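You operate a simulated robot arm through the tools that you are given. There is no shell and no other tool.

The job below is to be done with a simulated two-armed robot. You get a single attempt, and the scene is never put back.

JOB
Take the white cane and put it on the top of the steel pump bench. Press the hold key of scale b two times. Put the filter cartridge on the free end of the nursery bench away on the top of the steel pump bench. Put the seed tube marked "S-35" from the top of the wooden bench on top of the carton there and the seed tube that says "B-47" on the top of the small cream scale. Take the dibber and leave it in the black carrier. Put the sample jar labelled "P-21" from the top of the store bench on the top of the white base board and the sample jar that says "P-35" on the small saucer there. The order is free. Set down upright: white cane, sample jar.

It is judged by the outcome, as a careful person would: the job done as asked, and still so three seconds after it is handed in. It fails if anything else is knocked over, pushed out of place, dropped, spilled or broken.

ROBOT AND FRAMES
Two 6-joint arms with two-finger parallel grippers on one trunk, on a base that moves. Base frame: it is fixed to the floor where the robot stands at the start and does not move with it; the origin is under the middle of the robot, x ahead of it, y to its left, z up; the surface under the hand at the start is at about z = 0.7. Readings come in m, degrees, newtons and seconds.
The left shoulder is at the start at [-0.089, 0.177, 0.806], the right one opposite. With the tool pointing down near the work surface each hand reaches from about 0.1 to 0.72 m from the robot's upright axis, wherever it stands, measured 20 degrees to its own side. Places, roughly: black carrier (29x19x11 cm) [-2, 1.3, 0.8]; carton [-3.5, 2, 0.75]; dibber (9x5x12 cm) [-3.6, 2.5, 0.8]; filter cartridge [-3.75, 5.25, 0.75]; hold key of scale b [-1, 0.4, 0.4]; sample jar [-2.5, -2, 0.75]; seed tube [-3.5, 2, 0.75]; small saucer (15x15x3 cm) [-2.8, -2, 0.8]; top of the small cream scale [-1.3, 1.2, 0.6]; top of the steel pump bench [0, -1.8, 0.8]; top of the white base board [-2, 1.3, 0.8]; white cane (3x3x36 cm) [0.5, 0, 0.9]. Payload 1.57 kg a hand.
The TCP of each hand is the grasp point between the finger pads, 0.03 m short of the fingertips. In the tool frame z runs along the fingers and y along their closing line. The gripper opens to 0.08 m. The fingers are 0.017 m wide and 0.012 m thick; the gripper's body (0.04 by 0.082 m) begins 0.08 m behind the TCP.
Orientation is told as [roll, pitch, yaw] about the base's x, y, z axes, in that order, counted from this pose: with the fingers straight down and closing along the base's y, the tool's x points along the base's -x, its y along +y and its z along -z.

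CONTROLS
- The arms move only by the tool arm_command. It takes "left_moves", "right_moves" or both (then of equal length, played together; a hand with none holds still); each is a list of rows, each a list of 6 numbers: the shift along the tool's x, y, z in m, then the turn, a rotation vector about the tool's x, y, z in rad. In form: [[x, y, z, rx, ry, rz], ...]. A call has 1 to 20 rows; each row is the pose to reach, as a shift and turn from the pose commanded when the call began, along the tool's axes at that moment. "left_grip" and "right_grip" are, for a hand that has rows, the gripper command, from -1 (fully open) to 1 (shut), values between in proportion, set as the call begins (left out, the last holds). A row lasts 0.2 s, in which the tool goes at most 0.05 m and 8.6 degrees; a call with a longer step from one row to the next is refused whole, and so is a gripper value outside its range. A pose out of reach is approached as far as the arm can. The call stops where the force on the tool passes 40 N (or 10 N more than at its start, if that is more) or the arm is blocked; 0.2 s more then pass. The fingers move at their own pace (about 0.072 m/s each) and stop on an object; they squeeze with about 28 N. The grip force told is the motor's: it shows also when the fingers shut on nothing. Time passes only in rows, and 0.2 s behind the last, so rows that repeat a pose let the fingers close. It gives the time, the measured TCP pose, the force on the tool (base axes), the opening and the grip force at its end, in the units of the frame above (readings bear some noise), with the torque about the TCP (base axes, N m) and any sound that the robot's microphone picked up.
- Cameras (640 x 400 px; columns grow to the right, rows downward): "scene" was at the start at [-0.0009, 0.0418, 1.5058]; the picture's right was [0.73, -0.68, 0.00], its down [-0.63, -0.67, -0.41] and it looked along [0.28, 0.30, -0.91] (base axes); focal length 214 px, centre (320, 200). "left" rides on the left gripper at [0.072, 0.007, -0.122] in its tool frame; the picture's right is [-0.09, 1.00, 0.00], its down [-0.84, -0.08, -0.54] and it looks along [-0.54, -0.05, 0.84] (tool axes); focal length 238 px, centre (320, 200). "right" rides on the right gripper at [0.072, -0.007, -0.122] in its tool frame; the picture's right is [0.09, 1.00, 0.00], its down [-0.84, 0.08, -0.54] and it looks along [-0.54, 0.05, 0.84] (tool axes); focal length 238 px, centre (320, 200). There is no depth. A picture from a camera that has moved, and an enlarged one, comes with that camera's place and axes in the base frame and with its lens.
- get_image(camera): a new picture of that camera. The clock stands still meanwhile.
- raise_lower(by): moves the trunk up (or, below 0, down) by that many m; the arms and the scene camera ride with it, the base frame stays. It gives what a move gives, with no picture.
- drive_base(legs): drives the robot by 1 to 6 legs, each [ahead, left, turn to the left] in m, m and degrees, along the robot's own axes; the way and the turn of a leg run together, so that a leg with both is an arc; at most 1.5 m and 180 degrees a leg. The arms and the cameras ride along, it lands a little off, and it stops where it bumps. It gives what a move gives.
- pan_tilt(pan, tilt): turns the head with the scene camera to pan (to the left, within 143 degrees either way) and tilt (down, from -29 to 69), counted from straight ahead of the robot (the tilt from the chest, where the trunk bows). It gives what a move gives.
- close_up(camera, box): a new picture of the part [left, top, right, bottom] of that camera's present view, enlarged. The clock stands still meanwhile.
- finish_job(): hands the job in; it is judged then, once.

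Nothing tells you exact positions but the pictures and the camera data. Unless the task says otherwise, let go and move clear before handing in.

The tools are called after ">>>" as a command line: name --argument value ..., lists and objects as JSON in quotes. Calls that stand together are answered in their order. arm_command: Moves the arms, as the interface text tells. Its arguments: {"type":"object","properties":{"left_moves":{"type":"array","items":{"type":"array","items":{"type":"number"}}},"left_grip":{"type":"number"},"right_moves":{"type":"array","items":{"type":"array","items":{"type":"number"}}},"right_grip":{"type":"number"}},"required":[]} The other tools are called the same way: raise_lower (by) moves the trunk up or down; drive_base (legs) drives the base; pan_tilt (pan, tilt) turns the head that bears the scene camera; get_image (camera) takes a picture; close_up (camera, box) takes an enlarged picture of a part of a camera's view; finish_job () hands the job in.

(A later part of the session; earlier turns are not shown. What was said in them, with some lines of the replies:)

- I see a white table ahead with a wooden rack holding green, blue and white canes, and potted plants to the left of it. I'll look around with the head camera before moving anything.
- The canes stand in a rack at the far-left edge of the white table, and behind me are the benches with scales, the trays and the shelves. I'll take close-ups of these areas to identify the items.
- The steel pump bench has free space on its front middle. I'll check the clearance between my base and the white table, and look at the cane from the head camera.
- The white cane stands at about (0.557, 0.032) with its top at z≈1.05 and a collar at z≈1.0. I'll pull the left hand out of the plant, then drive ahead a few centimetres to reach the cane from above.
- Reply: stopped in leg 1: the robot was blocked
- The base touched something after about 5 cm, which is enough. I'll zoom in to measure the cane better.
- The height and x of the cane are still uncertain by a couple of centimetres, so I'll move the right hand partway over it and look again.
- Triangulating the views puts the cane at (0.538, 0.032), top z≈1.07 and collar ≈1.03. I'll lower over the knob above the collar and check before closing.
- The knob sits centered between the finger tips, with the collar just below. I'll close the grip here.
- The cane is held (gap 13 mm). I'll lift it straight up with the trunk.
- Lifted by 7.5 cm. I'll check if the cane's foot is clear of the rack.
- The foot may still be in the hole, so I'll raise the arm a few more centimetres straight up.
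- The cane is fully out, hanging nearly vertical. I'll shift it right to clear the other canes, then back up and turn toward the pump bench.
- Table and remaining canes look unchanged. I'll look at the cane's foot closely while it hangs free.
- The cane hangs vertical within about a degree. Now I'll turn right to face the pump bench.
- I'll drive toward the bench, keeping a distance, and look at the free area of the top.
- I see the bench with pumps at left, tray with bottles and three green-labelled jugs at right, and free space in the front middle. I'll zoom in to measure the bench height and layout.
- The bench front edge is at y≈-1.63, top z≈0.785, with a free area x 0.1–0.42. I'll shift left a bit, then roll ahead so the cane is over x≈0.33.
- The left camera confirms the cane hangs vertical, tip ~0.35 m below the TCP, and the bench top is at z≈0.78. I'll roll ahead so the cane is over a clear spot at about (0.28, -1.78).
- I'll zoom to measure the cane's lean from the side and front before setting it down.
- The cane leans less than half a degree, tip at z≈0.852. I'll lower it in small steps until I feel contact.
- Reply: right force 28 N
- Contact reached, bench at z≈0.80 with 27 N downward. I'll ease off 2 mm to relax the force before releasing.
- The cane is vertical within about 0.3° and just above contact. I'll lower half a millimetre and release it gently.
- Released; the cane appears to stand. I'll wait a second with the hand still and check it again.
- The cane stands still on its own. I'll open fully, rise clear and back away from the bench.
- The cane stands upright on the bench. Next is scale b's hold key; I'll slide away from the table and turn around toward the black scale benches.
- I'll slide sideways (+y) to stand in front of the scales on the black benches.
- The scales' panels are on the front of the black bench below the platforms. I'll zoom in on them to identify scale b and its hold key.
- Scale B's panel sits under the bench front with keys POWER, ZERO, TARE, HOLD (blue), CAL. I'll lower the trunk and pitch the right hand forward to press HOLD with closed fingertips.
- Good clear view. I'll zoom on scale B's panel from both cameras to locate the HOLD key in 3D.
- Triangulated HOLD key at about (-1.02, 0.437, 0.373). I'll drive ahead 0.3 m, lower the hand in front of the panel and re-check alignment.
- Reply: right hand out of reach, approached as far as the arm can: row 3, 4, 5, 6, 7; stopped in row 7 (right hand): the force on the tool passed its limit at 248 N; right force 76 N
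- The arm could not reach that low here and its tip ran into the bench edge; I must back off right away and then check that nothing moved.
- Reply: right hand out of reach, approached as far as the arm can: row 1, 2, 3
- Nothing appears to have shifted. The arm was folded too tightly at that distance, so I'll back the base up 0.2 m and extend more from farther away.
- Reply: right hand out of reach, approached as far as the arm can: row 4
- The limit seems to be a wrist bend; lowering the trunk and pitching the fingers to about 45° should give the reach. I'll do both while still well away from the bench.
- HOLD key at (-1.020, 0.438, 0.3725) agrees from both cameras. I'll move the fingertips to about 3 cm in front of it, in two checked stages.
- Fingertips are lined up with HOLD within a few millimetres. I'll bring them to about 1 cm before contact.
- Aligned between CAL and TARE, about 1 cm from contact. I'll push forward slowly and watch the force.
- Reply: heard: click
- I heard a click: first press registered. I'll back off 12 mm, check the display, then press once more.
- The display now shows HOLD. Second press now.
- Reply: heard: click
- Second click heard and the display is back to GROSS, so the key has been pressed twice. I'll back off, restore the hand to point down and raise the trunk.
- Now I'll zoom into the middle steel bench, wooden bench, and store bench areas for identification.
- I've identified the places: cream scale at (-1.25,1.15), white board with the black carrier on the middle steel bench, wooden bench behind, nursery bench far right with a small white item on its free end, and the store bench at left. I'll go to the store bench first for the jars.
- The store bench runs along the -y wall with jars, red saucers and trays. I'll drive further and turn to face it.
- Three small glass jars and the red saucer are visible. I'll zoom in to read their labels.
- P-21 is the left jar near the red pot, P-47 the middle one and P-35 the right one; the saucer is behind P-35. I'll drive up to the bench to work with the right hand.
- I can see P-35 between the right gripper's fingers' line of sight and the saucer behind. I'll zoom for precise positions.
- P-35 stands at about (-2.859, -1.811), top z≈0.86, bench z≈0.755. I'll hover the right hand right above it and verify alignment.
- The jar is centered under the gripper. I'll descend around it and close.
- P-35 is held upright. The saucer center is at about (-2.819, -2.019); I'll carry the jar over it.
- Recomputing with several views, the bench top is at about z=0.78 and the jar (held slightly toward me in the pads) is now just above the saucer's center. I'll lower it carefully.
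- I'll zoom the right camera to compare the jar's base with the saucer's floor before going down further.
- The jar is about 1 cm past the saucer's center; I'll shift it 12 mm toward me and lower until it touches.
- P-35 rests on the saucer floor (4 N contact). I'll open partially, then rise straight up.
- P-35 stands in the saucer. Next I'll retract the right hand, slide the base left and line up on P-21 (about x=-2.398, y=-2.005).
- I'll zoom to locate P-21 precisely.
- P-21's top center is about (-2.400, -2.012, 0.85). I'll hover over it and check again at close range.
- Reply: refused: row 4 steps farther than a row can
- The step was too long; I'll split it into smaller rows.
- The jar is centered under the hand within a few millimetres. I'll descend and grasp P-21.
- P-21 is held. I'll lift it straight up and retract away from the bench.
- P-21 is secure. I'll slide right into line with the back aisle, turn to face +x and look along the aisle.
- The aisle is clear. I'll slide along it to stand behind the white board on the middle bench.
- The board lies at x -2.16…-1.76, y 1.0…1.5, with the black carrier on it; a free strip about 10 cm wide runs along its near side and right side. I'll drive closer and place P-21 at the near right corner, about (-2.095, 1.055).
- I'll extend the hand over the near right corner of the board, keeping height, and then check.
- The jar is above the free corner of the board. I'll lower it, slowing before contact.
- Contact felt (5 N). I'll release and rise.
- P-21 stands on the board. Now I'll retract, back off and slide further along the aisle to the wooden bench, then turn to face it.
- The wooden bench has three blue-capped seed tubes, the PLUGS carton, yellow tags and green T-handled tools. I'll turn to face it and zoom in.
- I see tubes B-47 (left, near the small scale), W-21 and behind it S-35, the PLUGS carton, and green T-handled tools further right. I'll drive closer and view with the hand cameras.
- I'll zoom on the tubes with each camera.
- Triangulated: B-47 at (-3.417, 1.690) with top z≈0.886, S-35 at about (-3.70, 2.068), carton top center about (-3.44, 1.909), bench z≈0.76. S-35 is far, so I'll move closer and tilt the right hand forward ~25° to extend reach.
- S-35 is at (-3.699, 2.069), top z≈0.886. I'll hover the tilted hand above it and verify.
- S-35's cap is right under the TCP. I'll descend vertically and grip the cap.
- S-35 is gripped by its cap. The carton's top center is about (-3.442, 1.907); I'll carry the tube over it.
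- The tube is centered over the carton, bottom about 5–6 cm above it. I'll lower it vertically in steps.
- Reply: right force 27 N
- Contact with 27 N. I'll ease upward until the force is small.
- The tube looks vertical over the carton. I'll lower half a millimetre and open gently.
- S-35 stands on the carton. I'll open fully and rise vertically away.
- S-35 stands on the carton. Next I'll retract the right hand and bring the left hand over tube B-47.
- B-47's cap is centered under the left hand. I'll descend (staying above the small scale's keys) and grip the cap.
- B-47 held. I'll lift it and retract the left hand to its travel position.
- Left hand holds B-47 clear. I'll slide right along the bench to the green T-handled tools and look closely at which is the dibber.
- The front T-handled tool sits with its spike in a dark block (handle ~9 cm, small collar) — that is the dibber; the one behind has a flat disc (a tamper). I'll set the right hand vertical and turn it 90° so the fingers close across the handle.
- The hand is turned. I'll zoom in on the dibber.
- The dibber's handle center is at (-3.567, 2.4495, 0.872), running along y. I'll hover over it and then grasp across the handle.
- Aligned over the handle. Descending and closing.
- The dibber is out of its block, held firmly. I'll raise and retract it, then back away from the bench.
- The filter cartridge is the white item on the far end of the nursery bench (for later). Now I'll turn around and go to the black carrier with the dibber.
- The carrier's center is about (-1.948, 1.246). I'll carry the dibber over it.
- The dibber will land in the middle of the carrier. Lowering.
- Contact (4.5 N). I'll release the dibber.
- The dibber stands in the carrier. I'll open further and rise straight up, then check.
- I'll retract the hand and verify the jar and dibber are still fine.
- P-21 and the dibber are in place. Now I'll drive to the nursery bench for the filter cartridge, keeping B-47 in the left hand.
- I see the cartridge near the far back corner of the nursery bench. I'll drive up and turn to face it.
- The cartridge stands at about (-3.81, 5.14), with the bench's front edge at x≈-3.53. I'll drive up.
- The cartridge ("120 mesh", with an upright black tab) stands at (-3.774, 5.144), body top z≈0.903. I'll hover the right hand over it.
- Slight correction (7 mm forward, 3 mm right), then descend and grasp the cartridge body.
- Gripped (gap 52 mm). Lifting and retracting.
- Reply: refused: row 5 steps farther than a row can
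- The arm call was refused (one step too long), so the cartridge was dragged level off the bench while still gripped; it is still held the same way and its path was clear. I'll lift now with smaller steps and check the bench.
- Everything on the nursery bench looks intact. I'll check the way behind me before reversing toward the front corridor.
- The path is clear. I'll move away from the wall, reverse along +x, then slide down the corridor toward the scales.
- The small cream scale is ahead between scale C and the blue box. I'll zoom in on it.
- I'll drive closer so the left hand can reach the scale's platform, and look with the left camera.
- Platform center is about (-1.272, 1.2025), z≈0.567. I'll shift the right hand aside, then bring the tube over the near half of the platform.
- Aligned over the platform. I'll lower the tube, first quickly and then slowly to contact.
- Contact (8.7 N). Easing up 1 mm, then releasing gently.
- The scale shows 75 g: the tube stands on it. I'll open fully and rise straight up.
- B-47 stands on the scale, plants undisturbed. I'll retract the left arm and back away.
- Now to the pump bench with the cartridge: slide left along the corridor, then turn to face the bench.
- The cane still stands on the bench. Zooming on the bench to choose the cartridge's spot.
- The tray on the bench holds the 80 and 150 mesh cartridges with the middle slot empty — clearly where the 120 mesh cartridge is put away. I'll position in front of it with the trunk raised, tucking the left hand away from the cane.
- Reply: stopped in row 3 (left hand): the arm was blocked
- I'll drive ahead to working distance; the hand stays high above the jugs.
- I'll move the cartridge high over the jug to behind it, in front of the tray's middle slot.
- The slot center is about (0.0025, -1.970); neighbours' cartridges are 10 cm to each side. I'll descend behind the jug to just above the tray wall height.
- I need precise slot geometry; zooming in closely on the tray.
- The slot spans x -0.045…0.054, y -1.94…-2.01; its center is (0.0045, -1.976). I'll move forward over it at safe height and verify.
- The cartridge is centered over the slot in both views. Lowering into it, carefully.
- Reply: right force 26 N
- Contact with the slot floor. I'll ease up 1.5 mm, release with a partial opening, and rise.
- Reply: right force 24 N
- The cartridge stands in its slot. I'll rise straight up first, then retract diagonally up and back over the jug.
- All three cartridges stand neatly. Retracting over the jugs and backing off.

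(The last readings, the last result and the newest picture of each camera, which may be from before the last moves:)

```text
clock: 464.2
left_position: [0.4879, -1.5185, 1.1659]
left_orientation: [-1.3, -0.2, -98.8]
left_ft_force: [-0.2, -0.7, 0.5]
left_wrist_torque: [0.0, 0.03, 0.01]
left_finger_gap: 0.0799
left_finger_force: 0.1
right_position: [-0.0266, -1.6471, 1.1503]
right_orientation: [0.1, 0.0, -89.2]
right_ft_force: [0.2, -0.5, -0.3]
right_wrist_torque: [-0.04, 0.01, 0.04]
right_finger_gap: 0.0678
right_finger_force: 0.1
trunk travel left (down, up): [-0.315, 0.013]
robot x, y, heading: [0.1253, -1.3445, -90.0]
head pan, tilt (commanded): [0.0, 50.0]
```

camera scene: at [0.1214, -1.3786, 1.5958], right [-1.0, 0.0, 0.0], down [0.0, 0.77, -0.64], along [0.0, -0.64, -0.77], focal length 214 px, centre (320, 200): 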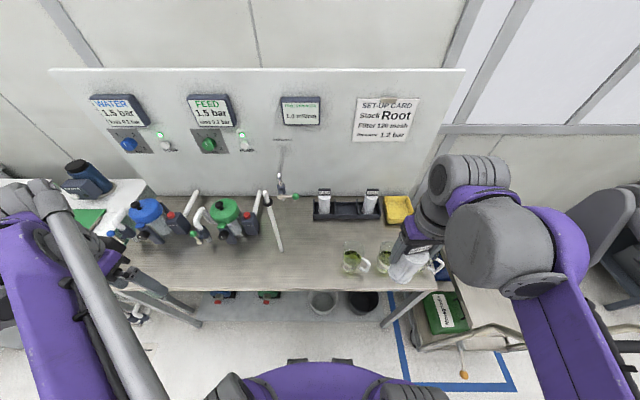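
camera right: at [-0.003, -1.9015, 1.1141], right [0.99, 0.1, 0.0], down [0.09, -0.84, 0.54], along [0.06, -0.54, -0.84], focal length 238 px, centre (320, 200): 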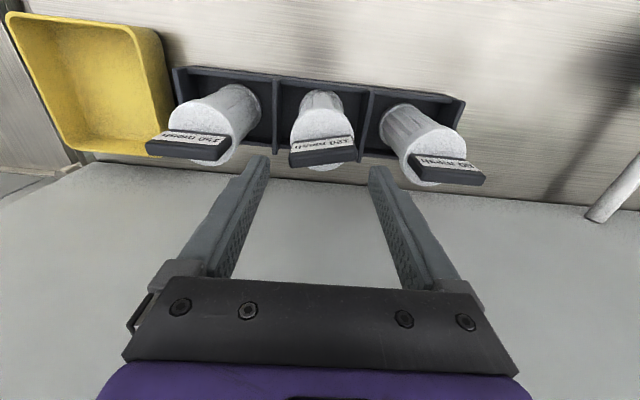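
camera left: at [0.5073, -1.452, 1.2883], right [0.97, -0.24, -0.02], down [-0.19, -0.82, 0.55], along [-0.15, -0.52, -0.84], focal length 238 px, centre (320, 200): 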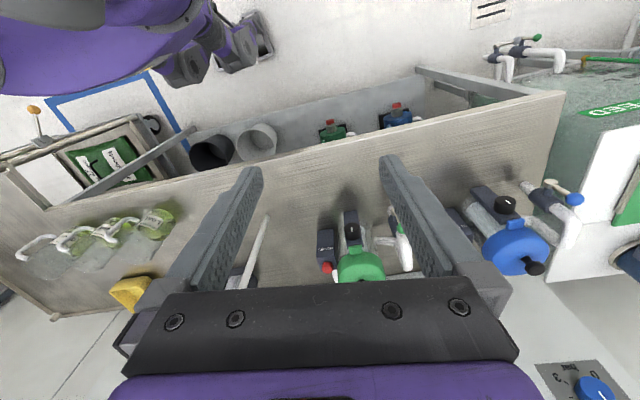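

>>> drive_base --legs '[[-0.4, 0, 0]]'

>>> pan_tilt --pan 0 --tilt 40

>>> close_up --camera "scene" --box '[140, 120, 440, 300]'

>>> get_image --camera "scene"

```text
clock: 466.7
left_position: [0.4856, -1.1213, 1.166]
left_orientation: [-1.3, -0.2, -98.9]
left_ft_force: [0.3, -0.4, -0.7]
left_wrist_torque: [-0.03, 0.01, 0.02]
left_finger_gap: 0.0802
left_finger_force: 0.0
right_position: [-0.0281, -1.2491, 1.1501]
right_orientation: [0.1, 0.1, -89.5]
right_ft_force: [0.1, 0.0, -0.2]
right_wrist_torque: [-0.02, -0.03, 0.0]
right_finger_gap: 0.0678
right_finger_force: 0.1
trunk travel left (down, up): [-0.315, 0.013]
robot x, y, heading: [0.1237, -0.9396, -89.8]
head pan, tilt (commanded): [0.0, 50.0]
```

```text
clock: 467.4
left_position: [0.4864, -1.1225, 1.1671]
left_orientation: [-1.3, -0.2, -99.0]
left_ft_force: [0.0, 0.8, 0.8]
left_wrist_torque: [0.03, -0.02, -0.03]
left_finger_gap: 0.08
left_finger_force: 0.0
right_position: [-0.029, -1.2483, 1.1498]
right_orientation: [0.1, 0.1, -89.4]
right_ft_force: [0.6, 0.3, -0.6]
right_wrist_torque: [-0.01, -0.01, 0.05]
right_finger_gap: 0.0681
right_finger_force: 0.0
trunk travel left (down, up): [-0.315, 0.013]
robot x, y, heading: [0.1204, -0.9421, -90.0]
head pan, tilt (commanded): [0.0, 40.0]
```

```text
2.13 times, centred on (290, 210) of scene
camera zoom: at [0.1206, -0.9859, 1.6098], right [-1.0, 0.0, 0.0], down [0.0, 0.64, -0.77], along [0.0, -0.77, -0.64], focal length 458 px, centre (384, 179)
```

zoom: 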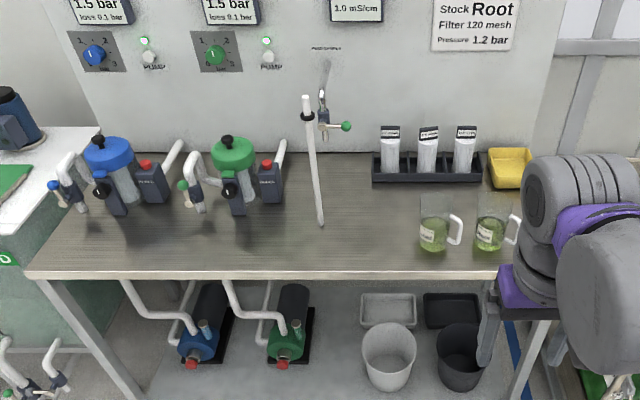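

```text
taken
camera scene: at [0.1206, -0.9859, 1.6098], right [-1.0, 0.0, 0.0], down [0.0, 0.64, -0.77], along [0.0, -0.77, -0.64], focal length 214 px, centre (320, 200)
```

scene: 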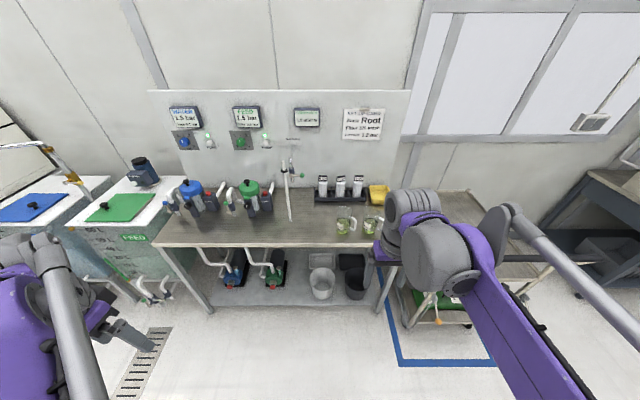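

The cane and cartridge look right. I'll take a last look around toward the scales and the cane table to be sure nothing was disturbed.

>>> pan_tilt --pan -140 --tilt 25

>>> get_image --camera "scene"

>>> close_up --camera "scene" --box '[240, 130, 560, 330]'

>>> pan_tilt --pan 140 --tilt 30

>>> get_image --camera "scene"

```text
clock: 469.6
left_position: [0.4863, -1.1217, 1.1648]
left_orientation: [-1.4, -0.1, -99.0]
left_ft_force: [-0.3, 1.1, 0.4]
left_wrist_torque: [-0.04, 0.0, 0.01]
left_finger_gap: 0.0798
left_finger_force: 0.0
right_position: [-0.0276, -1.2476, 1.1484]
right_orientation: [0.2, 0.1, -89.5]
right_ft_force: [-0.3, 0.7, 0.1]
right_wrist_torque: [0.01, 0.03, -0.03]
right_finger_gap: 0.068
right_finger_force: 0.0
trunk travel left (down, up): [-0.315, 0.013]
robot x, y, heading: [0.1212, -0.9436, -90.2]
head pan, tilt (commanded): [-140.0, 25.0]
```

```text
taken
camera scene: at [0.0614, -0.8307, 1.6332], right [0.77, 0.64, 0.0], down [0.27, -0.32, -0.91], along [-0.58, 0.69, -0.42], focal length 214 px, centre (320, 200)
```

scene: 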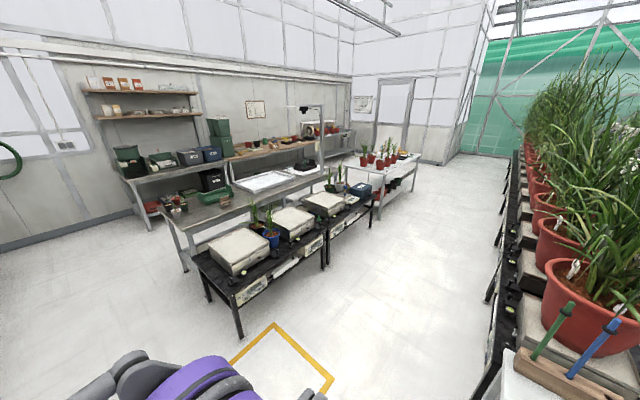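

```text
2.00 times, centred on (400, 230) of scene
camera zoom: at [0.0614, -0.8307, 1.6332], right [0.77, 0.64, 0.0], down [0.27, -0.32, -0.91], along [-0.58, 0.69, -0.42], focal length 429 px, centre (160, 140)
```

zoom: 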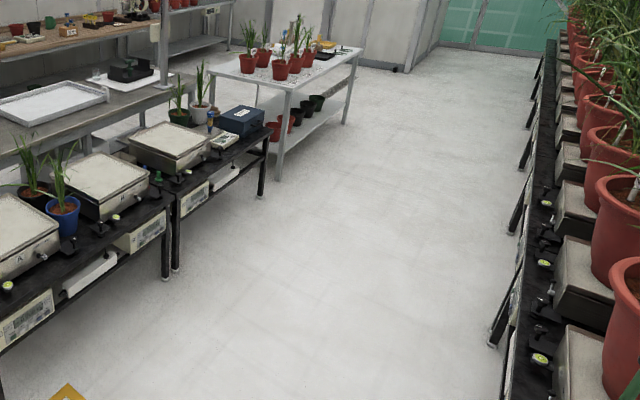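

```text
clock: 473.5
left_position: [0.4855, -1.1208, 1.1657]
left_orientation: [-1.3, 0.0, -98.9]
left_ft_force: [-0.1, 0.4, -0.2]
left_wrist_torque: [0.02, 0.06, -0.01]
left_finger_gap: 0.0797
left_finger_force: 0.1
right_position: [-0.0281, -1.2498, 1.1488]
right_orientation: [0.1, 0.2, -89.4]
right_ft_force: [-0.3, -0.2, -0.5]
right_wrist_torque: [0.01, -0.01, -0.01]
right_finger_gap: 0.0679
right_finger_force: 0.1
trunk travel left (down, up): [-0.315, 0.013]
robot x, y, heading: [0.1204, -0.9442, -90.0]
head pan, tilt (commanded): [140.0, 30.0]
```

```text
taken
camera scene: at [0.1788, -0.832, 1.6252], right [0.77, -0.64, 0.0], down [-0.32, -0.38, -0.87], along [0.56, 0.66, -0.5], focal length 214 px, centre (320, 200)
```

scene: 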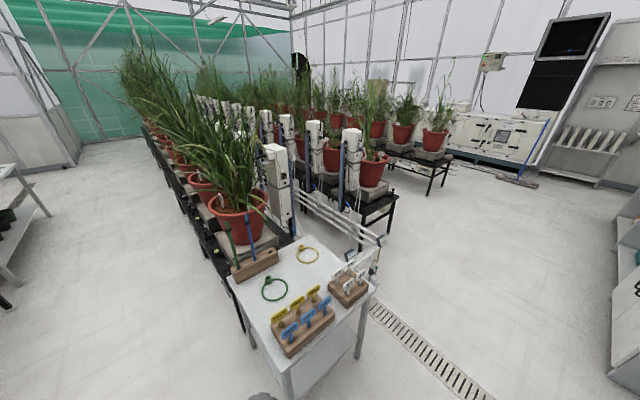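

Everything looks in order: the cane and cartridge are on the pump bench, tube B-47 is on the cream scale, and the other items I checked after placing were standing. Both hands are empty and clear, so I'm handing the job in.

>>> finish_job

```text
The job is handed in.
```

The job is handed in, with every item placed and both grippers empty and clear. I haven't been told how it was judged.

| Item | Where it ended up |
|---|---|
| White cane | Standing upright on the steel pump bench; still standing at my last look |
| Hold key, scale b | Pressed twice: two clicks, and the display went to HOLD and back to GROSS |
| Filter cartridge (120 mesh) | In the empty middle slot of the cartridge tray on the pump bench |
| Seed tube S-35 | Standing on the carton |
| Seed tube B-47 | Standing on the cream scale, which read 75 g |
| Dibber | Standing in the black carrier |
| Sample jar P-21 | Upright on the white base board, at the near right corner beside the carrier |
| Sample jar P-35 | Upright on the small saucer |

- **Cartridge placement:** I put it in the tray rather than on bare bench, because you asked for it to be put away and the tray already held the 80 and 150 mesh cartridges.
- **Bench knock:** while reaching for the hold key, the right hand ran into the black bench edge; the force peaked at 248 N. The bench and the things on it looked unchanged in the pictures afterwards.
- **Dragged cartridge:** a lift command was refused, so I pulled the gripped cartridge about 25 cm along the nursery bench and off its front edge. It stayed in the gripper and touched nothing else.
- **Base bump:** the base also bumped something lightly while I approached the cane rack; the table looked unmoved.
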